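You operate a simulated robot arm through the tools that you are given. There is no shell and no other tool. Be economical: measure what you need, move in short steps, check, and stop when the job is done.

You run a simulated two-armed robot. Do the job below in one go: nothing can be reset, and whatever is moved stays where it is left.

## Task
Prove the cream holder's fuse blown on the FUSE range, then hold the holder and pull the fuse out.
Fine: one press, FAIL must light; fuse in the grey bin; the holder stays on the test plate. Set down upright: cream fuse holder.

The check looks at the end state, three seconds after you hand in, the way a careful person would. Anything else that was tipped, shoved, dropped, spilled or broken makes it a failure.

## Robot
Two 7-joint arms with two-finger parallel grippers on one trunk, on a base that drives. Base frame: it is fixed to the floor where the robot stands at the start and does not move with it; the origin is under the middle of the robot, x ahead of it, y to its left, z up; the surface under the hand at the start is at about z = 900. Readings come in mm, degrees, newtons and seconds.
The left shoulder is at the start at [70, 163, 1295], the right one opposite. With the tool pointing down near the work surface each hand reaches from about 380 to 880 mm from the robot's upright axis, wherever it stands, measured 20 degrees to its own side. Places, roughly: blue dial [700, -300, 1000]; contact test button [700, -500, 1000]; grey bin [400, -200, 900]; test plate [500, -400, 900]. Payload 3.43 kg a hand.
The TCP of each hand is the grasp point between the finger pads, 34 mm short of the fingertips. In the tool frame z runs along the fingers and y along their closing line. The gripper opens to 128 mm. The fingers are 24 mm wide and 12 mm thick; the gripper's body (48 by 130 mm) begins 96 mm behind the TCP.
Orientation is that of the tool frame in the base frame, as a unit quaternion [x, y, z, w]. With the fingers straight down and closing along the base's y, the tool's x points along the base's -x, its y along +y and its z along -z.

## Interface
- The arms move only by the tool servo_tool. It takes "left_series", "right_series" or both (then of equal length, played together; a hand with none holds still); each is a list that holds one entry, the list of rows, each a list of 7 numbers: the turn, a rotation vector about the base's x, y, z in units of 5 degrees (1.0 is 5 degrees), then the shift along the base's x, y, z in units of 50 mm (1.0 is 50 mm), then the closure, from 0 (fully open) to 1 (shut). In form: [[[rx, ry, rz, dx, dy, dz, grip], ...]]. A call has 1 to 10 rows; each row shifts and turns the commanded pose from where the row before left it. A call with a number of a shift or a turn outside -1 to 1 is refused whole. A row lasts 0.2 s, in which the tool goes at most 50 mm and 8.6 degrees; a call with a longer step from one row to the next is refused whole, and so is a gripper value outside its range. A pose out of reach is approached as far as the arm can. The call stops where the force on the tool passes 40 N (or 10 N more than at its start, if that is more) or the arm is blocked; 0.2 s more then pass. The fingers move at their own pace (about 153 mm/s each) and stop on an object; they squeeze with about 22 N. The grip force told is the motor's: it shows also when the fingers shut on nothing. Time passes only in rows, and 0.2 s behind the last, so rows that do not move let the fingers close. It gives the time, the measured TCP pose, the force on the tool (base axes), the opening and the grip force at its end, in the units of the frame above (readings bear some noise), with the torque about the TCP (base axes, N m) and any sound that the robot's microphone picked up.
- Cameras (640 x 400 px; columns grow to the right, rows downward): "scene" is now at [124.9, -24, 1526.3]; the picture's right is [-0.23, -0.97, 0.00], its down [-0.67, 0.16, -0.73] and it looks along [0.71, -0.17, -0.69] (base axes); focal length 214 px, centre (320, 200). "left" rides on the left gripper at [76, 11, -160] in its tool frame; the picture's right is [-0.15, 0.99, 0.00], its down [-0.88, -0.13, -0.46] and it looks along [-0.45, -0.07, 0.89] (tool axes); focal length 234 px, centre (320, 200). "right" rides on the right gripper at [76, -11, -160] in its tool frame; the picture's right is [0.15, 0.99, 0.00], its down [-0.88, 0.13, -0.46] and it looks along [-0.45, 0.07, 0.89] (tool axes); focal length 234 px, centre (320, 200). There is no depth. A picture from a camera that has moved, and an enlarged one, comes with that camera's place and axes in the base frame and with its lens. The place of the scene camera against the robot may be out by one fixed shift of up to 25 mm in any direction.
- camera(camera): a new picture of that camera. The clock stands still meanwhile.
- move_column(by): slides the trunk up (or, below 0, down) by that many mm; the arms and the scene camera ride with it, the base frame stays. It gives what a move gives, with no picture.
- drive_base(legs): drives the robot by 1 to 6 legs, each [ahead, left, turn to the left] in mm, mm and degrees, along the robot's own axes; the way and the turn of a leg run together, so that a leg with both is an arc; at most 1500 mm and 180 degrees a leg. The arms and the cameras ride along, it lands a little off, and it stops where it bumps. It gives what a move gives.
- pan_tilt(pan, tilt): turns the head with the scene camera to pan (to the left, within 86 degrees either way) and tilt (down, from -29 to 69), counted from straight ahead of the robot. It gives what a move gives.
- close_up(camera, box): a new picture of the part [left, top, right, bottom] of that camera's present view, enlarged. The clock stands still meanwhile.
- finish_job(): hands the job in; it is judged then, once.

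Go step by step. Nothing tells you exact positions but the pictures and the camera data: compare them with the known pose of the tool, close in by small moves and look again before you grip or let go. The budget is 120 turns and 100 pictures, counting those below and the enlarged ones. Unless the task says otherwise, let go and move clear before handing in, and close with one line.

The tools are called after "Request:" as a command line: name --argument value ..., lists and objects as JSON in quotes. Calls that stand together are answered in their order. servo_tool: Moves the arms, as the interface text tells. Its arguments: {"type":"object","properties":{"left_series":{"type":"array"},"right_series":{"type":"array"}},"required":[]} The other tools are called the same way: move_column (by) slides the trunk up or down; drive_base (legs) drives the base; pan_tilt (pan, tilt) turns the head that bears the scene camera; camera (camera) takes a picture; close_up (camera, box) takes an enlarged picture of a part of a camera's view; finish_job () hands the job in.

At the start:

```text
clock: 0.0
left_position: [522.1, 9.4, 1337.8]
left_tcp_rot: [-0.001, 1.0, 0.0, 0.0]
left_wrist_force: [-0.4, -0.2, -0.8]
left_torque: [-0.02, -0.03, -0.04]
left_gripper_width: 128.1
left_finger_force: 0.0
right_position: [507.4, -413.5, 1350.5]
right_tcp_rot: [0.001, 1.0, 0.0, 0.0]
right_wrist_force: [-0.3, -0.3, -0.4]
right_torque: [-0.02, 0.03, 0.0]
right_gripper_width: 128.0
right_finger_force: 0.1
trunk travel left (down, up): [-775.0, 165.0]
robot x, y, heading: [-0.4, 0.9, -0.1]
head pan, tilt: [-13.4, 43.3]
```

scene: 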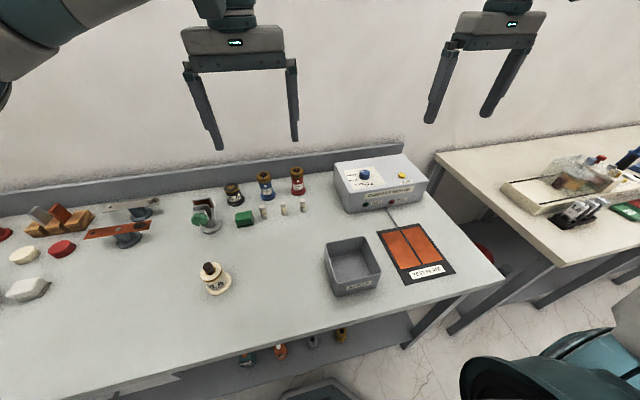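
right: 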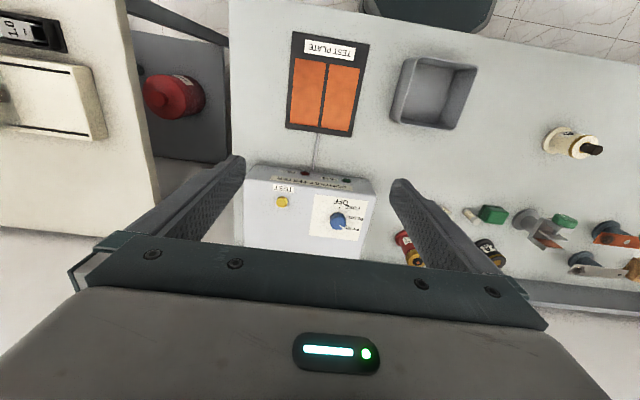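
left: 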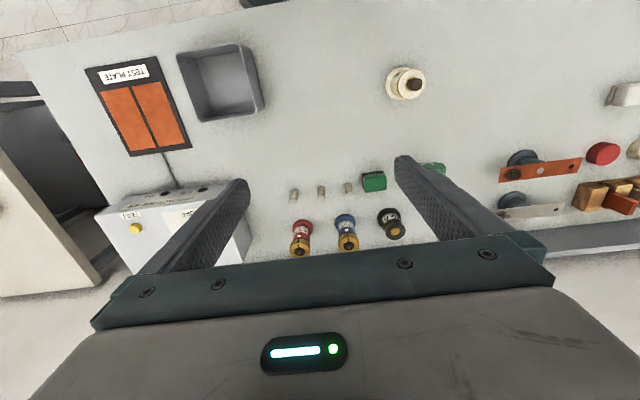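

I see the cream holder with a dark fuse left of the grey bin, the tester box with a blue dial and yellow button, and the orange test plate. I'll take close-ups first to get details.

Request:
close_up --camera "scene" --box '[180, 240, 260, 310]'

Request:
close_up --camera "scene" --box '[320, 140, 460, 300]'

Request:
close_up --camera "right" --box '[240, 150, 400, 260]'

Request:
close_up --camera "left" --box '[360, 40, 460, 120]'

```text
5.71 times, centred on (220, 275) of scene
camera zoom: at [124.9, -24.0, 1526.3], right [-0.23, -0.97, 0.0], down [-0.67, 0.16, -0.73], along [0.71, -0.17, -0.69], focal length 1226 px, centre (891, -229)
```

zoom: 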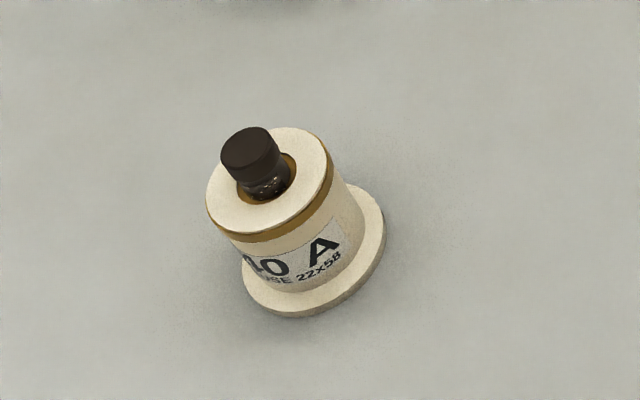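

```text
2.50 times, centred on (390, 220) of scene
camera zoom: at [124.9, -24.0, 1526.3], right [-0.23, -0.97, 0.0], down [-0.67, 0.16, -0.73], along [0.71, -0.17, -0.69], focal length 536 px, centre (145, 150)
```

zoom: 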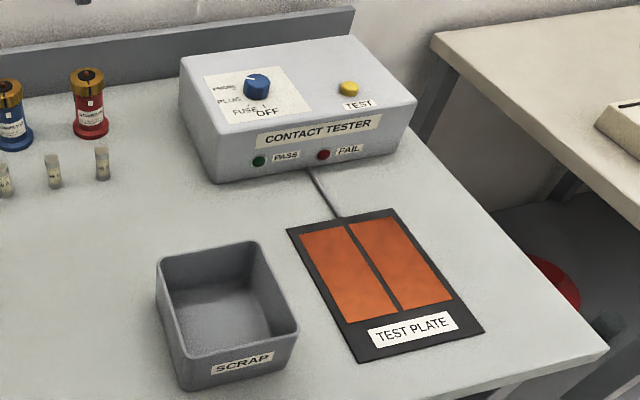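

```text
3.64 times, centred on (320, 205) of right
camera zoom: at [429.7, -424.2, 1511.7], right [-0.15, 0.99, 0.0], down [0.88, 0.13, 0.46], along [0.45, 0.07, -0.89], focal length 852 px, centre (320, 182)
```

zoom: 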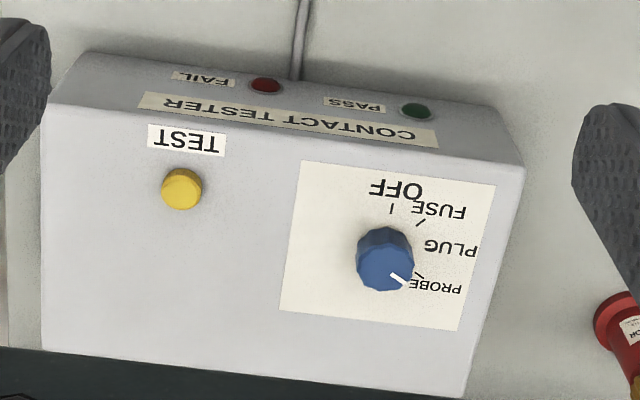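

```text
5.00 times, centred on (410, 80) of left
camera zoom: at [445.1, 19.2, 1497.2], right [0.15, 0.99, 0.0], down [0.88, -0.13, 0.46], along [0.45, -0.07, -0.89], focal length 1171 px, centre (-130, 800)
```

zoom: 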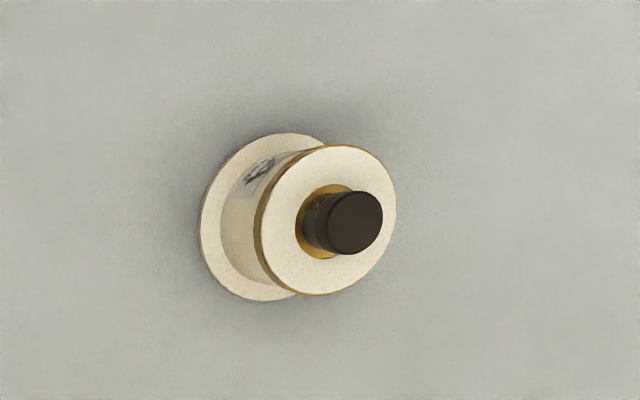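

The holder stands near (478, 196), the dial points at PROBE, and FUSE is 90° counter-clockwise from it. I'll drive the base 200 mm to the right so the left hand reaches both the holder and the plate.

Request:
drive_base --legs '[[0, -200, 0]]'

```text
clock: 1.6
left_position: [521.9, -184.7, 1337.6]
left_tcp_rot: [-0.002, 1.0, -0.001, 0.001]
left_wrist_force: [0.1, -0.1, 0.3]
left_torque: [-0.06, -0.01, 0.0]
left_gripper_width: 127.9
left_finger_force: 0.1
right_position: [508.7, -607.3, 1352.0]
right_tcp_rot: [-0.001, 1.0, -0.002, 0.0]
right_wrist_force: [0.2, -0.7, 0.3]
right_torque: [-0.02, -0.01, -0.03]
right_gripper_width: 128.4
right_finger_force: 0.0
trunk travel left (down, up): [-775.0, 165.0]
robot x, y, heading: [-4.0, -200.3, -0.0]
head pan, tilt: [-13.4, 43.3]
```

The base is in place. I'll bring the left hand above the holder and look through its camera.

Request:
servo_tool --left_series '[[[0, 0, 0, -0.098, 0.845, -0.416, 0], [0, 0, 0, -0.098, 0.845, -0.416, 0], [0, 0, 0, -0.098, 0.845, -0.416, 0], [0, 0, 0, -0.098, 0.845, -0.416, 0], [0, 0, 0, -0.098, 0.845, -0.416, 0], [0, 0, 0, -0.098, 0.845, -0.416, 0], [0, 0, 0, -0.098, 0.845, -0.416, 0], [0, 0, 0, -0.098, 0.845, -0.416, 0], [0, 0, 0, -0.098, 0.845, -0.416, 0], [0, 0, 0, 0, 0, 0, 0]]]'

Request:
camera --camera "left"

Request:
camera --camera "scene"

```text
clock: 3.8
left_position: [476.7, 191.9, 1148.8]
left_tcp_rot: [-0.002, 1.0, 0.0, 0.0]
left_wrist_force: [0.9, 0.6, -0.4]
left_torque: [0.04, -0.02, -0.02]
left_gripper_width: 128.0
left_finger_force: 0.1
right_position: [508.0, -610.7, 1350.4]
right_tcp_rot: [-0.001, 1.0, -0.001, 0.0]
right_wrist_force: [0.5, -0.7, -0.2]
right_torque: [-0.01, 0.02, -0.01]
right_gripper_width: 128.2
right_finger_force: 0.0
trunk travel left (down, up): [-775.0, 165.0]
robot x, y, heading: [-0.9, -198.1, 0.2]
head pan, tilt: [-13.4, 43.3]
```

```text
92 pictures are left
camera left: at [400.2, 201.3, 1307.9], right [0.14, 0.99, 0.0], down [0.88, -0.13, 0.46], along [0.45, -0.06, -0.89], focal length 234 px, centre (320, 200)
```

left: 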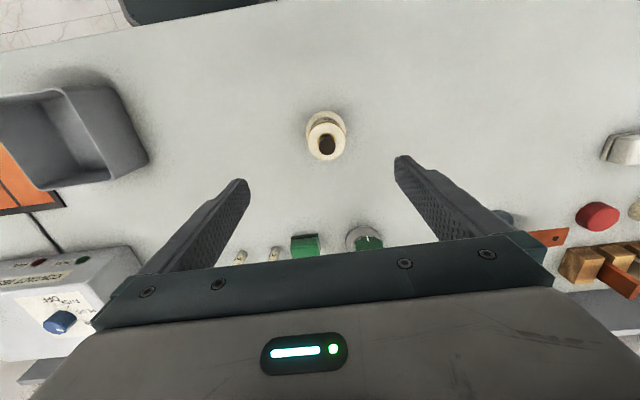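

```text
91 pictures are left
camera scene: at [125.7, -223.1, 1526.3], right [-0.23, -0.97, 0.0], down [-0.67, 0.16, -0.73], along [0.71, -0.17, -0.69], focal length 214 px, centre (320, 200)
```

scene: 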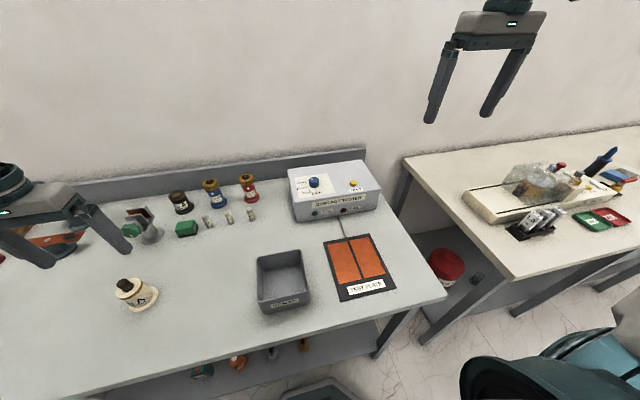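

Request:
close_up --camera "left" --box '[286, 95, 366, 175]'

Request:
close_up --camera "scene" --box '[95, 260, 175, 320]'

```text
5.00 times, centred on (326, 135) of left
camera zoom: at [400.2, 201.3, 1307.9], right [0.14, 0.99, 0.0], down [0.88, -0.13, 0.46], along [0.45, -0.06, -0.89], focal length 1171 px, centre (290, 525)
```

zoom: 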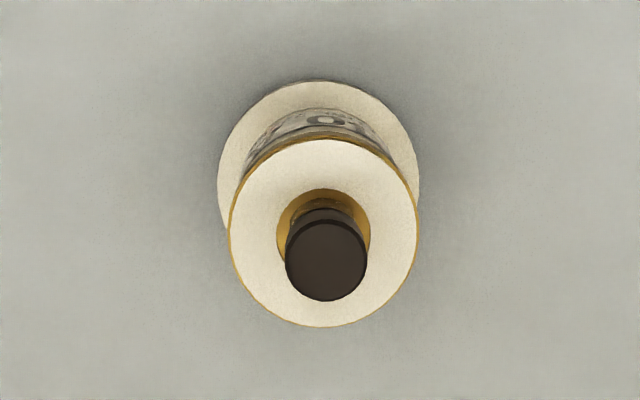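

```text
6.67 times, centred on (135, 290) of scene
camera zoom: at [125.7, -223.1, 1526.3], right [-0.23, -0.97, 0.0], down [-0.67, 0.16, -0.73], along [0.71, -0.17, -0.69], focal length 1430 px, centre (1553, -400)
```

zoom: 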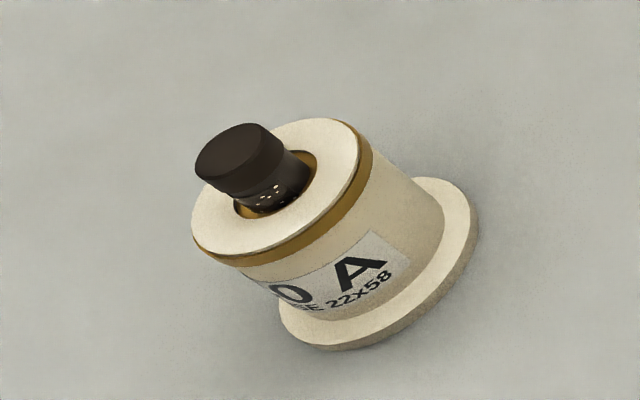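

The holder is at about (475, 202), its top near z 980 and the fuse top near 1010. I'll descend most of the way and check again.

Request:
servo_tool --left_series '[[[0, 0, 0, -0.03, 0.2, 0, 0], [0, 0, 0, 0, 0, -0.7, 0], [0, 0, 0, 0, 0, -0.7, 0], [0, 0, 0, 0, 0, -0.6, 0], [0, 0, 0, 0, 0, 0, 0]]]'

Request:
camera --camera "left"

```text
clock: 5.0
left_position: [474.9, 199.7, 1047.2]
left_tcp_rot: [-0.003, 1.0, 0.0, 0.0]
left_wrist_force: [0.5, 0.4, -0.2]
left_torque: [-0.01, -0.04, -0.03]
left_gripper_width: 128.1
left_finger_force: 0.1
right_position: [508.9, -609.7, 1351.3]
right_tcp_rot: [-0.001, 1.0, 0.0, 0.0]
right_wrist_force: [-0.1, -0.6, -0.1]
right_torque: [-0.06, 0.01, 0.03]
right_gripper_width: 128.0
right_finger_force: 0.1
trunk travel left (down, up): [-775.0, 165.0]
robot x, y, heading: [-1.2, -200.7, 0.3]
head pan, tilt: [-13.4, 43.3]
```

```text
88 pictures are left
camera left: at [399.1, 210.3, 1208.1], right [0.14, 0.99, 0.0], down [0.88, -0.13, 0.46], along [0.45, -0.06, -0.89], focal length 234 px, centre (320, 200)
```

left: 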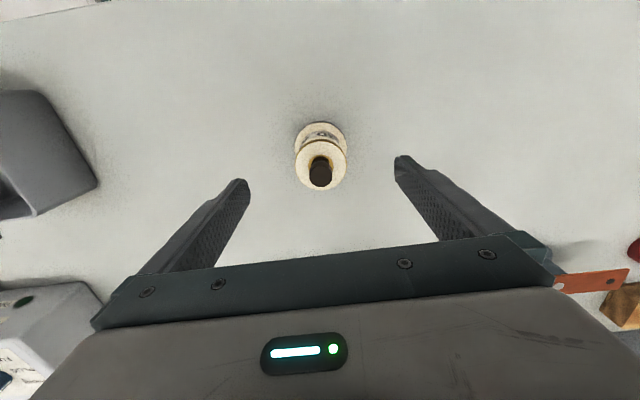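

The view agrees: the holder is centred between the fingers, about 2 mm ahead. I'll descend and close.

Request:
servo_tool --left_series '[[[0, 0, 0, 0.04, 0, -0.6, 0], [0, 0, 0, 0, 0, -0.6, 0], [0, 0, 0, 0, 0, -0.6, 0], [0, 0, 0, 0, 0, -0.1, 0], [0, 0, 0, 0, 0, 0, 0.4], [0, 0, 0, 0, 0, 0, 0.6], [0, 0, 0, 0, 0, 0, 0.8], [0, 0, 0, 0, 0, 0, 0.8]]]'

Request:
camera --camera "left"

Request:
camera --camera "scene"

```text
clock: 6.8
left_position: [477.1, 202.5, 955.5]
left_tcp_rot: [-0.003, 1.0, 0.001, 0.0]
left_wrist_force: [0.6, -0.6, -0.7]
left_torque: [-0.02, -0.02, -0.02]
left_gripper_width: 53.2
left_finger_force: 21.7
right_position: [509.1, -611.3, 1351.1]
right_tcp_rot: [-0.001, 1.0, 0.0, 0.001]
right_wrist_force: [0.0, -0.1, 0.2]
right_torque: [0.02, -0.02, 0.0]
right_gripper_width: 128.1
right_finger_force: 0.0
trunk travel left (down, up): [-775.0, 165.0]
robot x, y, heading: [-0.1, -199.4, 0.4]
head pan, tilt: [-13.4, 43.3]
```

```text
87 pictures are left
camera left: at [400.7, 211.5, 1115.0], right [0.14, 0.99, 0.0], down [0.88, -0.13, 0.46], along [0.45, -0.07, -0.89], focal length 234 px, centre (320, 200)
```

left: 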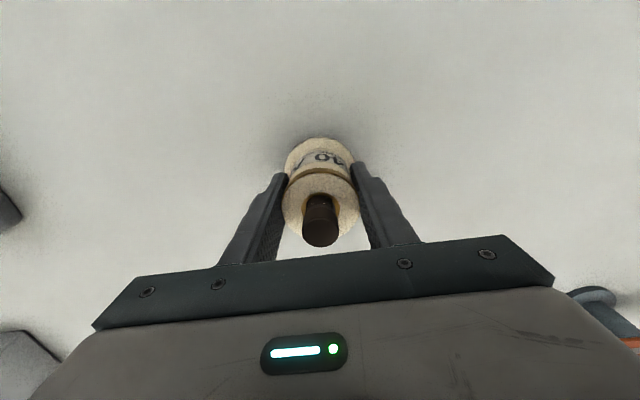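

```text
86 pictures are left
camera scene: at [125.2, -222.0, 1526.3], right [-0.23, -0.97, 0.0], down [-0.67, 0.16, -0.73], along [0.71, -0.17, -0.69], focal length 214 px, centre (320, 200)
```

scene: 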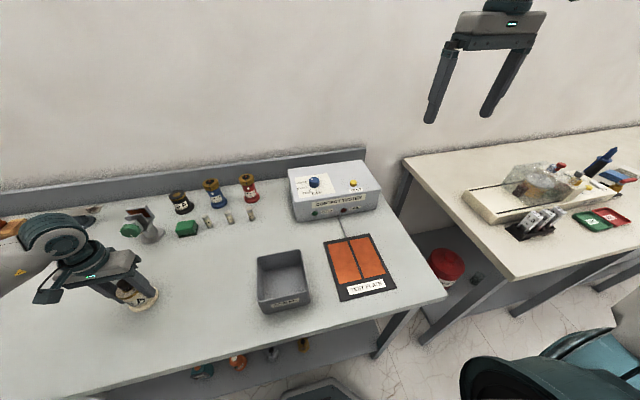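

Gripped at 53 mm. I'll lift it, then carry it over towards the plate.

Request:
servo_tool --left_series '[[[0, 0, 0, 0, 0, 0.4, 0.8], [0, 0, 0, 0, 0, 0.8, 0.8], [0, 0, 0, 0, 0, 0.9, 0.8], [0, 0, 0, 0, 0, 0.9, 0.8], [0, 0, 0, 0, -0.8, 0, 0.8], [0, 0, 0, 0, -0.9, 0, 0.8], [0, 0, 0, 0, -0.9, 0, 0.8], [0, 0, 0, 0, -0.9, 0, 0.8], [0, 0, 0, 0, -0.9, 0, 0.8], [0, 0, 0, 0, -0.9, 0, 0.8]]]'

Request:
servo_tool --left_series '[[[0, 0, 0, 0, -0.9, 0, 0.8], [0, 0, 0, 0, -0.9, 0, 0.8], [0, 0, 0, 0, -0.9, 0, 0.8], [0, 0, 0, 0, -0.9, 0, 0.8], [0, 0, 0, 0, -0.9, 0, 0.8], [0, 0, 0, 0, -0.9, 0, 0.8], [0, 0, 0, 0, -0.9, 0, 0.8], [0, 0, 0, 0, 0, 0, 0.8]]]'

Request:
camera --camera "left"

Request:
camera --camera "scene"

Request:
camera --camera "right"

```text
clock: 9.0
left_position: [477.8, -66.1, 1106.2]
left_tcp_rot: [-0.003, 1.0, 0.001, 0.0]
left_wrist_force: [-0.5, -0.7, -2.6]
left_torque: [0.02, 0.0, 0.0]
left_gripper_width: 53.5
left_finger_force: 22.0
right_position: [509.9, -612.5, 1349.5]
right_tcp_rot: [-0.002, 1.0, 0.001, 0.0]
right_wrist_force: [0.1, -0.1, -0.1]
right_torque: [0.0, 0.06, 0.0]
right_gripper_width: 128.0
right_finger_force: 0.1
trunk travel left (down, up): [-775.0, 165.0]
robot x, y, heading: [0.3, -200.5, 0.0]
head pan, tilt: [-13.4, 43.3]
```

```text
clock: 10.8
left_position: [477.9, -377.4, 1109.5]
left_tcp_rot: [-0.002, 1.0, -0.001, 0.0]
left_wrist_force: [-0.1, -0.2, -3.9]
left_torque: [-0.01, 0.03, 0.0]
left_gripper_width: 53.4
left_finger_force: 21.8
right_position: [508.8, -609.4, 1351.3]
right_tcp_rot: [0.0, 1.0, -0.002, -0.001]
right_wrist_force: [0.1, 0.9, -0.1]
right_torque: [-0.02, 0.0, -0.02]
right_gripper_width: 127.7
right_finger_force: 0.1
trunk travel left (down, up): [-775.0, 165.0]
robot x, y, heading: [-1.8, -201.2, 0.5]
head pan, tilt: [-13.4, 43.3]
```

```text
85 pictures are left
camera left: at [401.8, -367.3, 1268.8], right [0.14, 0.99, 0.0], down [0.88, -0.12, 0.46], along [0.45, -0.07, -0.89], focal length 234 px, centre (320, 200)
```

left: 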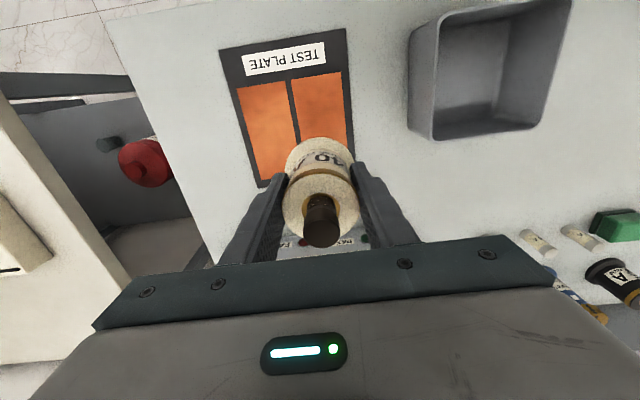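

```text
84 pictures are left
camera scene: at [125.7, -221.2, 1526.3], right [-0.23, -0.97, 0.0], down [-0.67, 0.16, -0.73], along [0.71, -0.17, -0.69], focal length 214 px, centre (320, 200)
```

scene: 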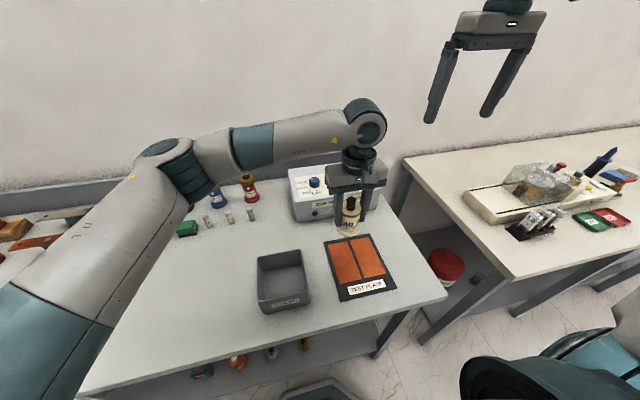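

```text
83 pictures are left
camera right: at [431.8, -620.1, 1512.0], right [-0.15, 0.99, 0.0], down [0.88, 0.13, 0.46], along [0.45, 0.07, -0.89], focal length 234 px, centre (320, 200)
```

right: 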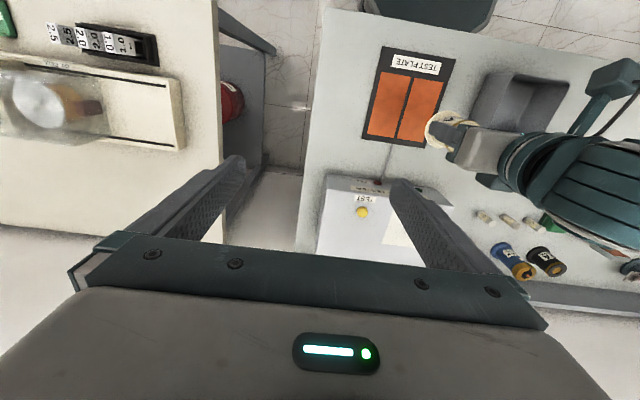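

The plate's copper strips run x≈395–533 with the gap at y≈-409. I'll move over (463, -409), go down to 15 mm above it and check.

Request:
servo_tool --left_series '[[[0, 0, 0, -0.28, -0.63, 0, 0.8], [0, 0, 0, 0, 0, -0.8, 0.8], [0, 0, 0, 0, 0, -0.8, 0.8], [0, 0, 0, 0, 0, -0.6, 0.8], [0, 0, 0, 0, 0, -0.3, 0.8], [0, 0, 0, 0, 0, 0, 0.8]]]'

Request:
camera --camera "left"

Request:
close_up --camera "scene" --box '[300, 190, 420, 310]'

Request:
close_up --camera "right" --box '[350, 30, 510, 160]'

```text
clock: 12.2
left_position: [465.7, -410.0, 981.2]
left_tcp_rot: [-0.002, 1.0, 0.0, 0.0]
left_wrist_force: [0.4, -0.6, -2.8]
left_torque: [0.01, -0.03, 0.02]
left_gripper_width: 53.5
left_finger_force: 22.6
right_position: [510.5, -609.6, 1350.8]
right_tcp_rot: [-0.001, 1.0, 0.0, 0.0]
right_wrist_force: [-0.3, 0.1, -0.7]
right_torque: [0.01, 0.0, -0.02]
right_gripper_width: 128.1
right_finger_force: 0.0
trunk travel left (down, up): [-775.0, 165.0]
robot x, y, heading: [0.8, -198.8, 0.3]
head pan, tilt: [-13.4, 43.3]
```

```text
82 pictures are left
camera left: at [389.6, -400.0, 1140.3], right [0.14, 0.99, 0.0], down [0.88, -0.13, 0.46], along [0.45, -0.07, -0.89], focal length 234 px, centre (320, 200)
```

left: 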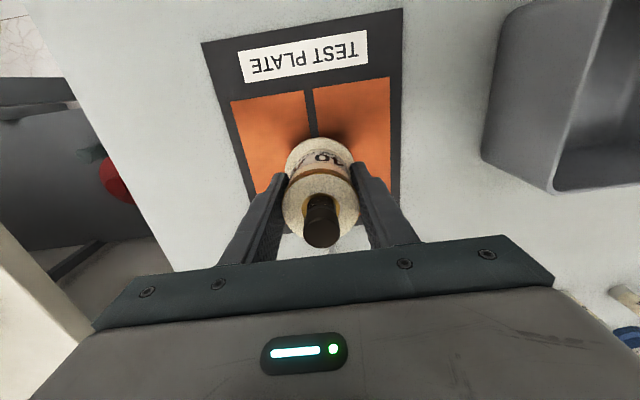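

```text
3.33 times, centred on (360, 250) of scene
camera zoom: at [125.4, -221.9, 1526.3], right [-0.23, -0.97, 0.0], down [-0.67, 0.16, -0.73], along [0.71, -0.17, -0.69], focal length 715 px, centre (187, 33)
```

zoom: 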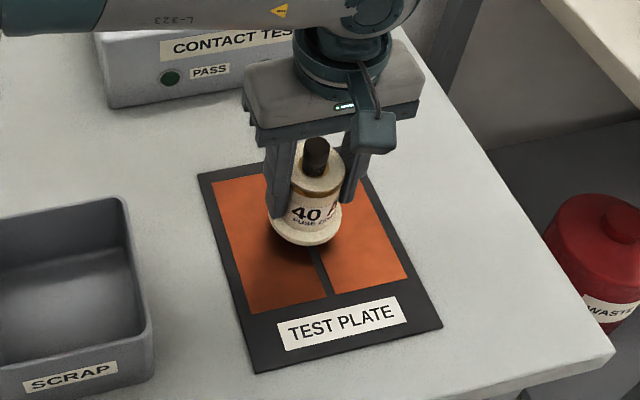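

```text
3.08 times, centred on (430, 95) of right
camera zoom: at [431.6, -620.9, 1511.8], right [-0.15, 0.99, 0.0], down [0.88, 0.13, 0.46], along [0.45, 0.07, -0.89], focal length 720 px, centre (-18, 523)
```

zoom: 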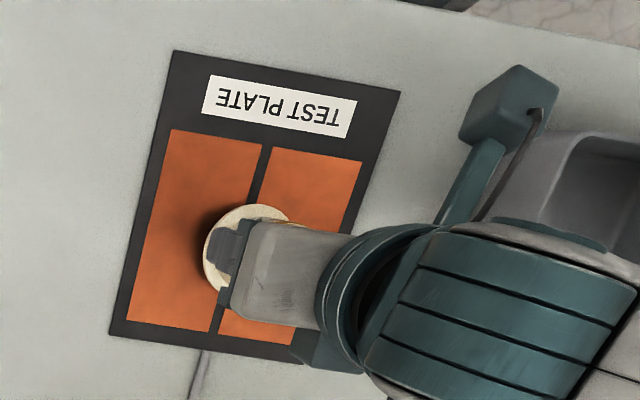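

The holder is over the gap and mid-plate. I'll lower it gently until it touches.

Request:
servo_tool --left_series '[[[0, 0, 0, 0, -0.02, -0.25, 0.8], [0, 0, 0, 0, 0, -0.12, 0.8], [0, 0, 0, 0, 0, 0, 0.8]]]'

Request:
close_up --camera "scene" --box '[320, 210, 400, 280]'

```text
clock: 13.0
left_position: [466.1, -410.4, 960.7]
left_tcp_rot: [-0.003, 1.0, 0.0, 0.0]
left_wrist_force: [0.4, -0.2, -3.0]
left_torque: [0.03, 0.0, 0.02]
left_gripper_width: 53.2
left_finger_force: 22.2
right_position: [510.0, -611.4, 1350.6]
right_tcp_rot: [-0.001, 1.0, 0.0, 0.0]
right_wrist_force: [0.3, -0.3, -0.2]
right_torque: [0.0, 0.01, 0.01]
right_gripper_width: 127.8
right_finger_force: 0.0
trunk travel left (down, up): [-775.0, 165.0]
robot x, y, heading: [0.7, -199.1, 0.2]
head pan, tilt: [-13.4, 43.3]
```

```text
5.71 times, centred on (360, 245) of scene
camera zoom: at [125.2, -222.5, 1526.3], right [-0.23, -0.97, 0.0], down [-0.67, 0.16, -0.73], along [0.71, -0.17, -0.69], focal length 1226 px, centre (91, -57)
```

zoom: 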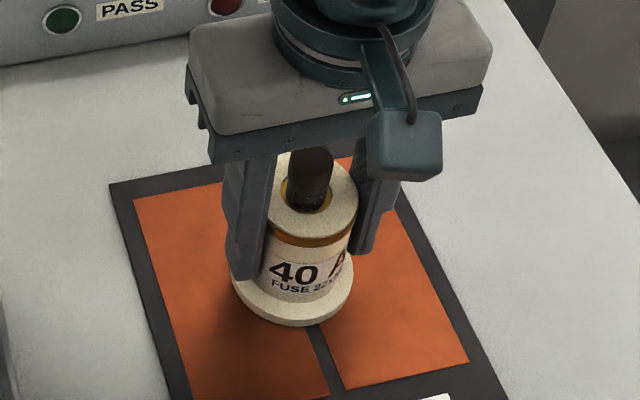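

Nearly touching. Small downward steps until the force shows contact.

Request:
servo_tool --left_series '[[[0, 0, 0, 0, 0, -0.04, 0.8], [0, 0, 0, 0, 0, -0.03, 0.8], [0, 0, 0, 0, 0, 0, 0.8]]]'

```text
clock: 13.8
left_position: [465.4, -409.9, 958.9]
left_tcp_rot: [-0.002, 1.0, -0.001, 0.001]
left_wrist_force: [2.6, -0.4, 13.5]
left_torque: [0.46, 0.01, -0.02]
left_gripper_width: 53.7
left_finger_force: 21.9
right_position: [508.5, -610.3, 1351.3]
right_tcp_rot: [-0.001, 1.0, -0.001, 0.001]
right_wrist_force: [0.2, 0.7, -0.8]
right_torque: [0.02, -0.02, 0.02]
right_gripper_width: 127.8
right_finger_force: 0.1
trunk travel left (down, up): [-775.0, 165.0]
robot x, y, heading: [0.4, -195.9, 0.3]
head pan, tilt: [-13.4, 43.3]
```

It's on the plate. I'll release, lift clear, and take the left hand away to the left.

Request:
servo_tool --left_series '[[[0, 0, 0, 0, 0, 0.03, 0.8], [0, 0, 0, 0, 0, 0, 0.4], [0, 0, 0, 0, 0, 0, 0], [0, 0, 0, 0, 0, 0, 0], [0, 0, 0, 0, 0, 0.6, 0], [0, 0, 0, 0, 0, 0.9, 0], [0, 0, 0, 0, 0, 0.9, 0], [0, 0, 0, 0, 0, 0.9, 0], [0, 0, 0, 0, 0.7, 0.6, 0], [0, 0, 0, 0, 0.9, 0, 0]]]'

Request:
servo_tool --left_series '[[[0, 0, 0, -0.1, 0.9, 0, 0], [0, 0, 0, -0.1, 0.9, 0, 0], [0, 0, 0, -0.1, 0.9, 0, 0], [0, 0, 0, -0.1, 0.9, 0, 0], [0, 0, 0, -0.1, 0.9, 0, 0], [0, 0, 0, -0.1, 0.9, 0, 0], [0, 0, 0, 0, 0, 0, 0]]]'

Request:
camera --camera "scene"

Request:
close_up --camera "right" --box '[310, 30, 470, 270]'

```text
clock: 16.0
left_position: [461.5, -328.6, 1157.8]
left_tcp_rot: [-0.003, 1.0, -0.001, 0.0]
left_wrist_force: [0.2, -0.5, -0.5]
left_torque: [-0.06, -0.01, 0.01]
left_gripper_width: 128.2
left_finger_force: 0.0
right_position: [509.9, -606.2, 1351.5]
right_tcp_rot: [-0.001, 1.0, -0.002, 0.0]
right_wrist_force: [-0.3, 0.6, -0.3]
right_torque: [-0.01, 0.01, 0.03]
right_gripper_width: 127.7
right_finger_force: 0.0
trunk travel left (down, up): [-775.0, 165.0]
robot x, y, heading: [0.2, -199.9, -0.0]
head pan, tilt: [-13.4, 43.3]
```

```text
clock: 17.6
left_position: [433.6, -64.5, 1156.9]
left_tcp_rot: [-0.002, 1.0, 0.0, 0.0]
left_wrist_force: [-0.2, -0.9, -0.7]
left_torque: [0.01, -0.03, 0.01]
left_gripper_width: 128.0
left_finger_force: 0.0
right_position: [509.9, -610.7, 1350.9]
right_tcp_rot: [-0.002, 1.0, 0.0, 0.001]
right_wrist_force: [-0.1, 0.3, -0.5]
right_torque: [0.04, 0.04, -0.01]
right_gripper_width: 127.6
right_finger_force: 0.0
trunk travel left (down, up): [-775.0, 165.0]
robot x, y, heading: [1.0, -200.8, 0.1]
head pan, tilt: [-13.4, 43.3]
```

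```text
78 pictures are left
camera scene: at [125.4, -223.3, 1526.3], right [-0.23, -0.97, 0.0], down [-0.67, 0.16, -0.73], along [0.71, -0.17, -0.69], focal length 214 px, centre (320, 200)
```

scene: 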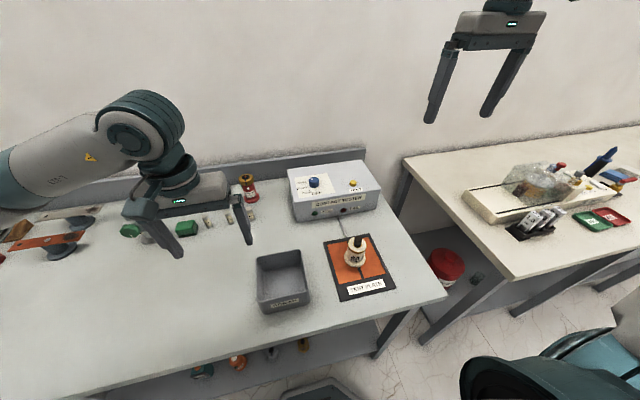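

```text
1.67 times, centred on (390, 150) of right
camera zoom: at [431.5, -622.3, 1511.4], right [-0.15, 0.99, 0.0], down [0.88, 0.13, 0.46], along [0.45, 0.07, -0.89], focal length 390 px, centre (203, 283)
```

zoom: 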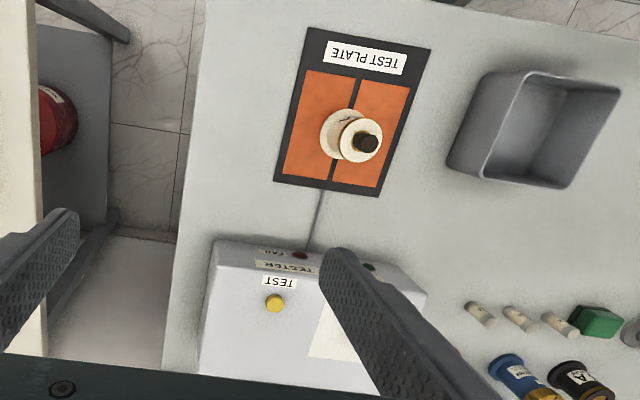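

The holder stands upright on the plate. Next the dial, which triangulates to about (718, -337), top z≈1043. I'll bring the right hand above it.

Request:
servo_tool --right_series '[[[0, 0, 0, 0.51, 0.68, -0.375, 0], [0, 0, 0, 0.51, 0.68, -0.375, 0], [0, 0, 0, 0.51, 0.68, -0.375, 0], [0, 0, 0, 0.51, 0.68, -0.375, 0], [0, 0, 0, 0.51, 0.68, -0.375, 0], [0, 0, 0, 0.51, 0.68, -0.375, 0], [0, 0, 0, 0.51, 0.68, -0.375, 0], [0, 0, 0, 0.51, 0.68, -0.375, 0], [0, 0, 0, 0, 0, 0, 0]]]'

Request:
camera --camera "right"

Request:
camera --camera "scene"

```text
clock: 19.6
left_position: [435.4, -63.0, 1156.1]
left_tcp_rot: [-0.002, 1.0, 0.0, 0.0]
left_wrist_force: [0.7, 0.1, 0.2]
left_torque: [-0.03, 0.0, 0.0]
left_gripper_width: 128.0
left_finger_force: 0.2
right_position: [652.6, -400.0, 1201.1]
right_tcp_rot: [-0.001, 1.0, 0.001, 0.001]
right_wrist_force: [0.4, 0.2, -0.2]
right_torque: [-0.01, -0.01, -0.06]
right_gripper_width: 127.9
right_finger_force: 0.0
right hand out of reach, approached as far as the arm can: row 6, 7, 8
trunk travel left (down, up): [-775.0, 165.0]
robot x, y, heading: [-0.8, -197.7, 0.1]
head pan, tilt: [-13.4, 43.3]
```

```text
76 pictures are left
camera right: at [575.6, -411.3, 1362.3], right [-0.15, 0.99, 0.0], down [0.88, 0.13, 0.46], along [0.45, 0.07, -0.89], focal length 234 px, centre (320, 200)
```

right: 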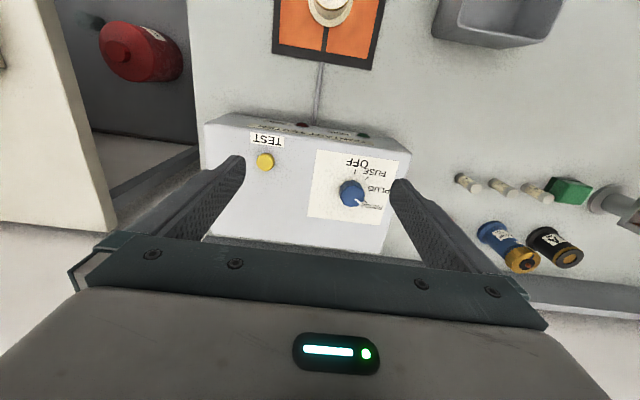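

```text
75 pictures are left
camera scene: at [126.3, -222.1, 1526.2], right [-0.23, -0.97, 0.0], down [-0.67, 0.16, -0.73], along [0.71, -0.17, -0.69], focal length 214 px, centre (320, 200)
```

scene: 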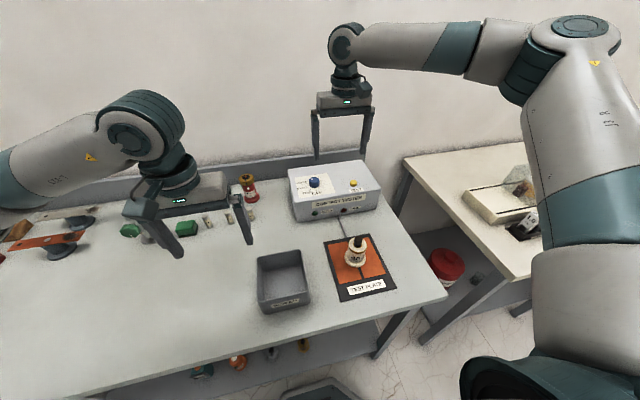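

The hand stopped short from the height; the dial is confirmed at about (719, -340). I'll lower it and move in.

Request:
servo_tool --right_series '[[[0, 0, 0, 0, 0, -0.6, 0], [0, 0, 0, 0, 0, -0.6, 0], [0, 0, 0, 0, 0, 0, 0]]]'

```text
clock: 20.4
left_position: [433.2, -62.6, 1156.3]
left_tcp_rot: [-0.003, 1.0, -0.001, 0.0]
left_wrist_force: [-0.2, 0.1, 0.0]
left_torque: [0.0, -0.01, 0.0]
left_gripper_width: 128.0
left_finger_force: 0.0
right_position: [649.5, -403.7, 1143.4]
right_tcp_rot: [-0.001, 1.0, 0.001, 0.002]
right_wrist_force: [-0.8, 0.1, 0.1]
right_torque: [0.01, -0.01, -0.01]
right_gripper_width: 127.9
right_finger_force: 0.0
right hand out of reach, approached as far as the arm can: row 2
trunk travel left (down, up): [-775.0, 165.0]
robot x, y, heading: [4.9, -199.1, 0.1]
head pan, tilt: [-13.4, 43.3]
```

Request:
servo_tool --right_series '[[[0, 0, 0, 0.5, 0, 0, 0], [0, 0, 0, 0.5, 0, 0, 0], [0, 0, 0, 0, 0, 0, 0]]]'

```text
clock: 21.2
left_position: [434.1, -63.2, 1155.2]
left_tcp_rot: [-0.002, 1.0, 0.0, 0.001]
left_wrist_force: [0.3, 0.6, 0.7]
left_torque: [0.01, 0.0, -0.03]
left_gripper_width: 127.9
left_finger_force: 0.0
right_position: [675.2, -427.6, 1148.5]
right_tcp_rot: [-0.001, 1.0, 0.0, 0.001]
right_wrist_force: [0.4, -0.4, 0.0]
right_torque: [0.02, 0.02, 0.0]
right_gripper_width: 128.0
right_finger_force: 0.0
right hand out of reach, approached as far as the arm can: row 1, 2
trunk travel left (down, up): [-775.0, 165.0]
robot x, y, heading: [-0.4, -195.6, 0.1]
head pan, tilt: [-13.4, 43.3]
```

The right arm seems to hit a joint limit with this side offset, so I'll drive the base back left 150 mm to put the dial more on the right hand's own side.

Request:
drive_base --legs '[[0, 150, 0]]'

Request:
servo_tool --right_series '[[[0, 0, 0, 0.4, -0.6, 0, 0], [0, 0, 0, 0.4, -0.6, 0, 0], [0, 0, 0, 0, 0, 0, 0]]]'

```text
clock: 22.6
left_position: [434.4, 83.1, 1156.7]
left_tcp_rot: [-0.001, 1.0, 0.001, -0.001]
left_wrist_force: [-0.1, 0.5, 0.5]
left_torque: [0.02, 0.02, 0.02]
left_gripper_width: 128.0
left_finger_force: 0.0
right_position: [673.6, -281.0, 1148.1]
right_tcp_rot: [0.0, 1.0, 0.001, 0.001]
right_wrist_force: [-0.4, -0.1, 0.3]
right_torque: [-0.01, 0.03, 0.04]
right_gripper_width: 128.0
right_finger_force: 0.0
trunk travel left (down, up): [-775.0, 165.0]
robot x, y, heading: [1.5, -48.9, 0.2]
head pan, tilt: [-13.4, 43.3]
```

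```text
clock: 23.4
left_position: [433.4, 87.5, 1155.6]
left_tcp_rot: [-0.002, 1.0, 0.0, 0.001]
left_wrist_force: [0.6, -0.4, 0.5]
left_torque: [0.0, -0.03, -0.05]
left_gripper_width: 128.0
left_finger_force: 0.1
right_position: [713.2, -338.5, 1146.6]
right_tcp_rot: [0.001, 1.0, 0.0, 0.001]
right_wrist_force: [-0.2, 0.1, 0.6]
right_torque: [0.02, 0.02, -0.03]
right_gripper_width: 128.2
right_finger_force: 0.1
trunk travel left (down, up): [-775.0, 165.0]
robot x, y, heading: [-1.7, -47.0, 0.1]
head pan, tilt: [-13.4, 43.3]
```

That reaches. I'm now looking at the dial from above.

Request:
close_up --camera "right" --box '[220, 80, 420, 220]'

Request:
close_up --camera "scene" --box '[300, 120, 440, 240]'

```text
2.86 times, centred on (320, 150) of right
camera zoom: at [634.8, -349.4, 1307.9], right [-0.15, 0.99, 0.0], down [0.88, 0.13, 0.46], along [0.45, 0.07, -0.89], focal length 669 px, centre (320, 343)
```

zoom: 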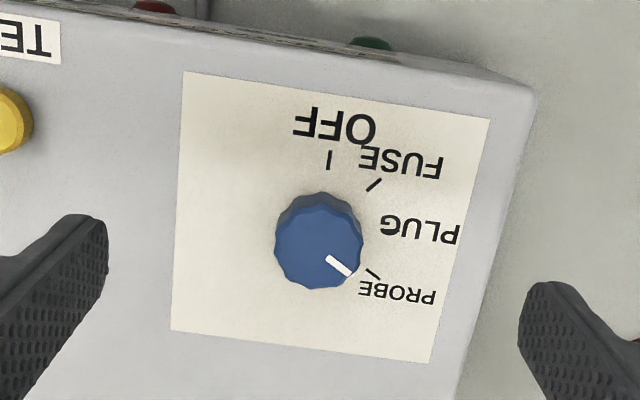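

```text
3.33 times, centred on (370, 180) of scene
camera zoom: at [124.3, -70.4, 1526.4], right [-0.23, -0.97, 0.0], down [-0.67, 0.16, -0.73], along [0.71, -0.17, -0.69], focal length 715 px, centre (153, 267)
```

zoom: 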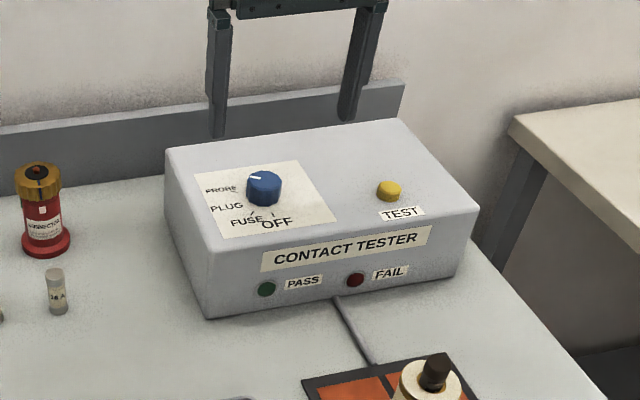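

The dial centre is about (724, -337), panel z≈1026, knob top ≈1047. I'll pre-turn the gripper by -45°, centre it and come down just above the knob.

Request:
servo_tool --right_series '[[[0, 0, -1, 0.22, 0.03, 0, 0.3], [0, 0, -1, 0, 0, 0, 0.3], [0, 0, -1, 0, 0, 0, 0.3], [0, 0, -1, 0, 0, 0, 0.3], [0, 0, -1, 0, 0, 0, 0.3], [0, 0, -1, 0, 0, 0, 0.3], [0, 0, -1, 0, 0, -0.3, 0.3], [0, 0, -1, 0, 0, -0.3, 0.3], [0, 0, -1, 0, 0, -0.2, 0.3], [0, 0, 0, 0, 0, 0, 0.3]]]'

Request:
camera --camera "right"

Request:
close_up --camera "scene" --box '[300, 100, 440, 220]'

```text
clock: 25.6
left_position: [434.4, 86.6, 1156.9]
left_tcp_rot: [-0.001, 1.0, 0.0, 0.0]
left_wrist_force: [-0.6, 0.3, 0.4]
left_torque: [-0.02, 0.02, -0.01]
left_gripper_width: 128.2
left_finger_force: 0.1
right_position: [710.4, -343.7, 1109.6]
right_tcp_rot: [0.383, 0.924, 0.001, 0.002]
right_wrist_force: [-0.1, 0.3, -0.3]
right_torque: [-0.03, 0.0, 0.0]
right_gripper_width: 89.6
right_finger_force: 0.0
right hand out of reach, approached as far as the arm can: row 1, 7, 9
trunk travel left (down, up): [-775.0, 165.0]
robot x, y, heading: [2.9, -47.7, -0.0]
head pan, tilt: [-13.4, 43.3]
```

```text
72 pictures are left
camera right: at [646.2, -298.9, 1271.0], right [0.6, 0.8, 0.0], down [0.71, -0.53, 0.46], along [0.37, -0.27, -0.89], focal length 234 px, centre (320, 200)
```

right: 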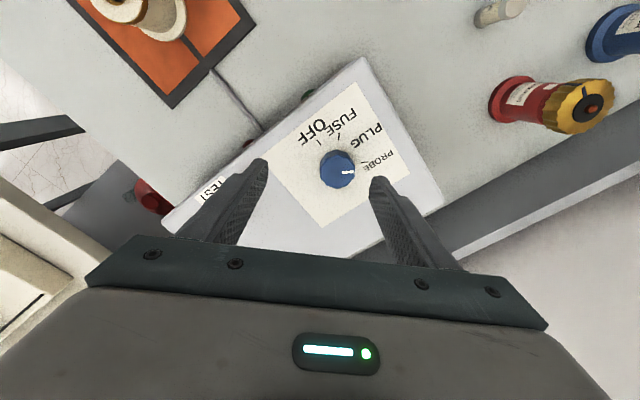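

```text
3.33 times, centred on (370, 160) of scene
camera zoom: at [124.8, -72.0, 1526.3], right [-0.23, -0.97, 0.0], down [-0.67, 0.16, -0.73], along [0.71, -0.17, -0.69], focal length 715 px, centre (153, 333)
```

zoom: 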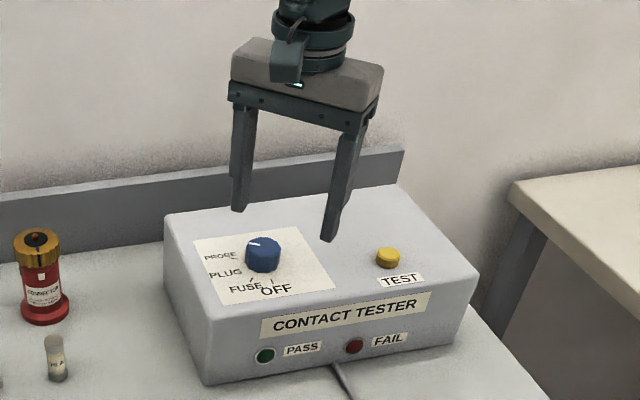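

The arm is at its limit because the box is high. Raising the trunk gives it the geometry of the nominal reach, so I'll raise it 150 mm and reposition.

Request:
move_column --by 150

Request:
servo_tool --right_series '[[[0, 0, 0, 0, 0, -0.9, 0.3], [0, 0, 0, 0, 0, -0.9, 0.3], [0, 0, 0, 0, 0, -0.9, 0.3], [0, 0, 0, 0.27, 0.13, 0, 0.3], [0, 0, 0, 0, 0, 0, 0.3]]]'

```text
clock: 27.3
left_position: [434.1, 86.7, 1306.7]
left_tcp_rot: [0.0, 1.0, 0.0, 0.0]
left_wrist_force: [1.1, -0.3, 0.9]
left_torque: [0.02, 0.01, -0.02]
left_gripper_width: 128.0
left_finger_force: 0.1
right_position: [710.3, -344.3, 1260.4]
right_tcp_rot: [0.383, 0.924, 0.002, 0.001]
right_wrist_force: [-0.4, -0.5, 0.3]
right_torque: [0.04, 0.03, 0.0]
right_gripper_width: 89.9
right_finger_force: 0.1
trunk travel left (down, up): [-925.0, 15.0]
robot x, y, heading: [-4.1, -52.7, 0.1]
head pan, tilt: [-13.4, 43.3]
```

```text
clock: 28.5
left_position: [434.4, 84.7, 1306.9]
left_tcp_rot: [-0.002, 1.0, 0.0, -0.001]
left_wrist_force: [-0.6, 0.3, 0.7]
left_torque: [0.03, 0.01, -0.01]
left_gripper_width: 128.1
left_finger_force: 0.1
right_position: [674.4, -365.6, 1156.7]
right_tcp_rot: [0.383, 0.924, 0.002, 0.003]
right_wrist_force: [0.9, -0.6, 0.2]
right_torque: [-0.01, 0.01, -0.04]
right_gripper_width: 89.7
right_finger_force: 0.2
right hand out of reach, approached as far as the arm can: row 1, 2, 3, 4
trunk travel left (down, up): [-925.0, 15.0]
robot x, y, heading: [-1.4, -48.1, 0.1]
head pan, tilt: [-13.4, 43.3]
```

Going up made it worse, so the limit may be tied to wrist yaw. I'll test by turning the gripper back to 0° while moving outward.

Request:
servo_tool --right_series '[[[0, 0, 1, 0.1, 0.05, 0, 0.3], [0, 0, 1, 0.1, 0.05, 0, 0.3], [0, 0, 1, 0.1, 0.05, 0, 0.3], [0, 0, 1, 0.1, 0.05, 0, 0.3], [0, 0, 1, 0.1, 0.05, 0, 0.3], [0, 0, 1, 0.1, 0.05, 0, 0.3], [0, 0, 1, 0.1, 0.05, 0, 0.3], [0, 0, 1, 0.1, 0.05, 0, 0.3], [0, 0, 1, 0.1, 0.05, 0, 0.3], [0, 0, 0, 0, 0, 0, 0.3]]]'

Request:
camera --camera "scene"

```text
clock: 30.7
left_position: [433.1, 85.4, 1306.9]
left_tcp_rot: [-0.001, 1.0, -0.001, 0.0]
left_wrist_force: [-0.2, -0.2, 0.1]
left_torque: [0.0, -0.02, -0.02]
left_gripper_width: 128.3
left_finger_force: 0.0
right_position: [684.6, -362.5, 1177.5]
right_tcp_rot: [-0.001, 1.0, 0.002, 0.003]
right_wrist_force: [0.1, 0.1, 0.1]
right_torque: [0.0, -0.01, 0.02]
right_gripper_width: 89.7
right_finger_force: 0.0
right hand out of reach, approached as far as the arm can: row 1, 2, 3, 4, 5, 6, 7, 8, 9
trunk travel left (down, up): [-925.0, 15.0]
robot x, y, heading: [-3.7, -46.6, 0.0]
head pan, tilt: [-13.4, 43.3]
```

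```text
70 pictures are left
camera scene: at [124.8, -72.1, 1676.3], right [-0.23, -0.97, 0.0], down [-0.67, 0.16, -0.73], along [0.71, -0.17, -0.69], focal length 214 px, centre (320, 200)
```

scene: 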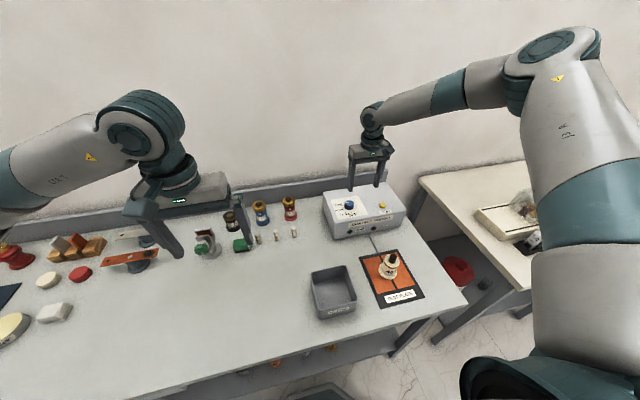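

Yaw isn't the cause; the elbow seems stuck in a high posture. I'll retract the right hand, lower it so the elbow settles, then extend again.

Request:
servo_tool --right_series '[[[0, 0, 0, -0.7, -0.5, 0, 0.3], [0, 0, 0, -0.7, -0.5, 0, 0.3], [0, 0, 0, -0.7, -0.5, 0, 0.3], [0, 0, 0, -0.7, -0.5, 0, 0.3], [0, 0, 0, -0.7, -0.5, 0, 0.3], [0, 0, 0, -0.7, -0.5, 0, 0.3], [0, 0, 0, -0.5, -0.5, 0, 0.3], [0, 0, 0, 0, 0, -0.6, 0.3], [0, 0, 0, 0, 0, -0.8, 0.3], [0, 0, 0, 0, 0, 0, 0.3]]]'

Request:
servo_tool --right_series '[[[0, 0, 0, 0.5, 0.38, 0, 0.3], [0, 0, 0, 0.5, 0.38, 0, 0.3], [0, 0, 0, 0.5, 0.38, 0, 0.3], [0, 0, 0, 0.5, 0.38, 0, 0.3], [0, 0, 0, 0.5, 0.38, 0, 0.3], [0, 0, 0, 0.5, 0.38, 0, 0.3], [0, 0, 0, 0.5, 0.38, 0, 0.3], [0, 0, 0, 0.5, 0.38, 0, 0.3], [0, 0, 0, 0.5, 0.38, 0, 0.3], [0, 0, 0, 0, 0, 0, 0.3]]]'

Request:
camera --camera "scene"

```text
clock: 32.9
left_position: [433.4, 86.0, 1305.7]
left_tcp_rot: [-0.001, 1.0, 0.0, 0.0]
left_wrist_force: [-0.1, 0.0, -0.2]
left_torque: [-0.01, 0.0, 0.0]
left_gripper_width: 127.9
left_finger_force: 0.1
right_position: [447.1, -537.6, 1109.4]
right_tcp_rot: [-0.001, 1.0, 0.001, 0.002]
right_wrist_force: [-0.1, 0.4, 0.5]
right_torque: [-0.03, -0.01, -0.03]
right_gripper_width: 89.5
right_finger_force: 0.2
trunk travel left (down, up): [-925.0, 15.0]
robot x, y, heading: [-1.8, -48.2, 0.1]
head pan, tilt: [-13.4, 43.3]
```

```text
clock: 35.1
left_position: [434.2, 84.8, 1307.0]
left_tcp_rot: [-0.001, 1.0, 0.001, -0.001]
left_wrist_force: [-0.3, -0.1, 0.0]
left_torque: [0.02, -0.03, 0.04]
left_gripper_width: 127.8
left_finger_force: 0.0
right_position: [655.0, -377.0, 1126.9]
right_tcp_rot: [0.0, 1.0, 0.003, 0.003]
right_wrist_force: [-0.2, 0.1, 0.5]
right_torque: [0.0, 0.0, 0.01]
right_gripper_width: 89.7
right_finger_force: 0.1
right hand out of reach, approached as far as the arm can: row 8, 9
trunk travel left (down, up): [-925.0, 15.0]
robot x, y, heading: [-0.9, -47.4, 0.1]
head pan, tilt: [-13.4, 43.3]
```

```text
69 pictures are left
camera scene: at [124.4, -73.1, 1676.3], right [-0.23, -0.97, 0.0], down [-0.67, 0.16, -0.73], along [0.71, -0.17, -0.69], focal length 214 px, centre (320, 200)
```

scene: 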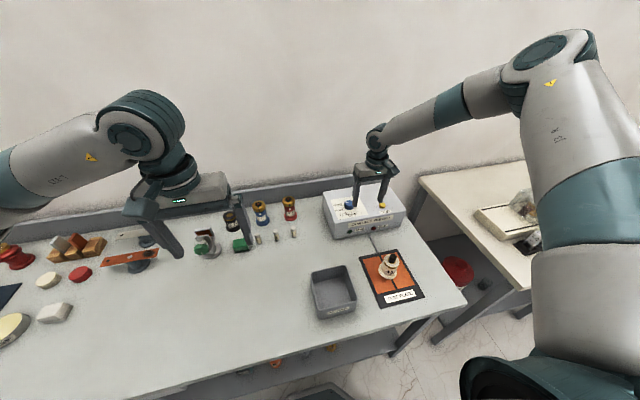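

Reach shrinks as the trunk rises, so I'll go the other way: raise both hands, then lower the trunk by 300 mm.

Request:
servo_tool --left_series '[[[0, 0, 0, 0, 0, 0.8, 0], [0, 0, 0, 0, 0, 0.8, 0], [0, 0, 0, 0, 0, 0.8, 0], [0, 0, 0, 0, 0, 0.8, 0], [0, 0, 0, 0, 0, 0.8, 0], [0, 0, 0, 0, 0, 0, 0]]]' --right_series '[[[0, 0, 0, -0.2, 0, 0.9, 0.3], [0, 0, 0, -0.2, 0, 0.9, 0.3], [0, 0, 0, -0.2, 0, 0.9, 0.3], [0, 0, 0, -0.2, 0, 0.9, 0.3], [0, 0, 0, 0, 0, 0.9, 0.3], [0, 0, 0, 0, 0, 0.9, 0.3]]]'

Request:
move_column --by -290

```text
clock: 36.5
left_position: [432.3, 88.5, 1507.6]
left_tcp_rot: [-0.001, 1.0, -0.001, 0.0]
left_wrist_force: [-0.1, 0.3, 0.1]
left_torque: [-0.04, 0.0, 0.02]
left_gripper_width: 127.8
left_finger_force: 0.1
right_position: [616.8, -373.8, 1396.8]
right_tcp_rot: [-0.001, 1.0, 0.001, 0.001]
right_wrist_force: [-0.7, 0.0, -0.5]
right_torque: [0.0, 0.0, -0.03]
right_gripper_width: 89.6
right_finger_force: 0.0
trunk travel left (down, up): [-925.0, 15.0]
robot x, y, heading: [1.7, -47.9, 0.0]
head pan, tilt: [-13.4, 43.3]
```

```text
clock: 39.4
left_position: [433.6, 86.8, 1217.7]
left_tcp_rot: [-0.001, 1.0, 0.0, -0.001]
left_wrist_force: [-0.3, 0.0, -0.5]
left_torque: [0.02, -0.03, -0.01]
left_gripper_width: 128.0
left_finger_force: 0.2
right_position: [616.1, -373.8, 1106.2]
right_tcp_rot: [0.0, 1.0, 0.003, 0.002]
right_wrist_force: [-1.2, 0.1, 0.7]
right_torque: [-0.01, 0.0, -0.02]
right_gripper_width: 89.9
right_finger_force: 0.1
trunk travel left (down, up): [-635.0, 305.0]
robot x, y, heading: [-1.8, -45.5, 0.2]
head pan, tilt: [-13.4, 43.3]
```

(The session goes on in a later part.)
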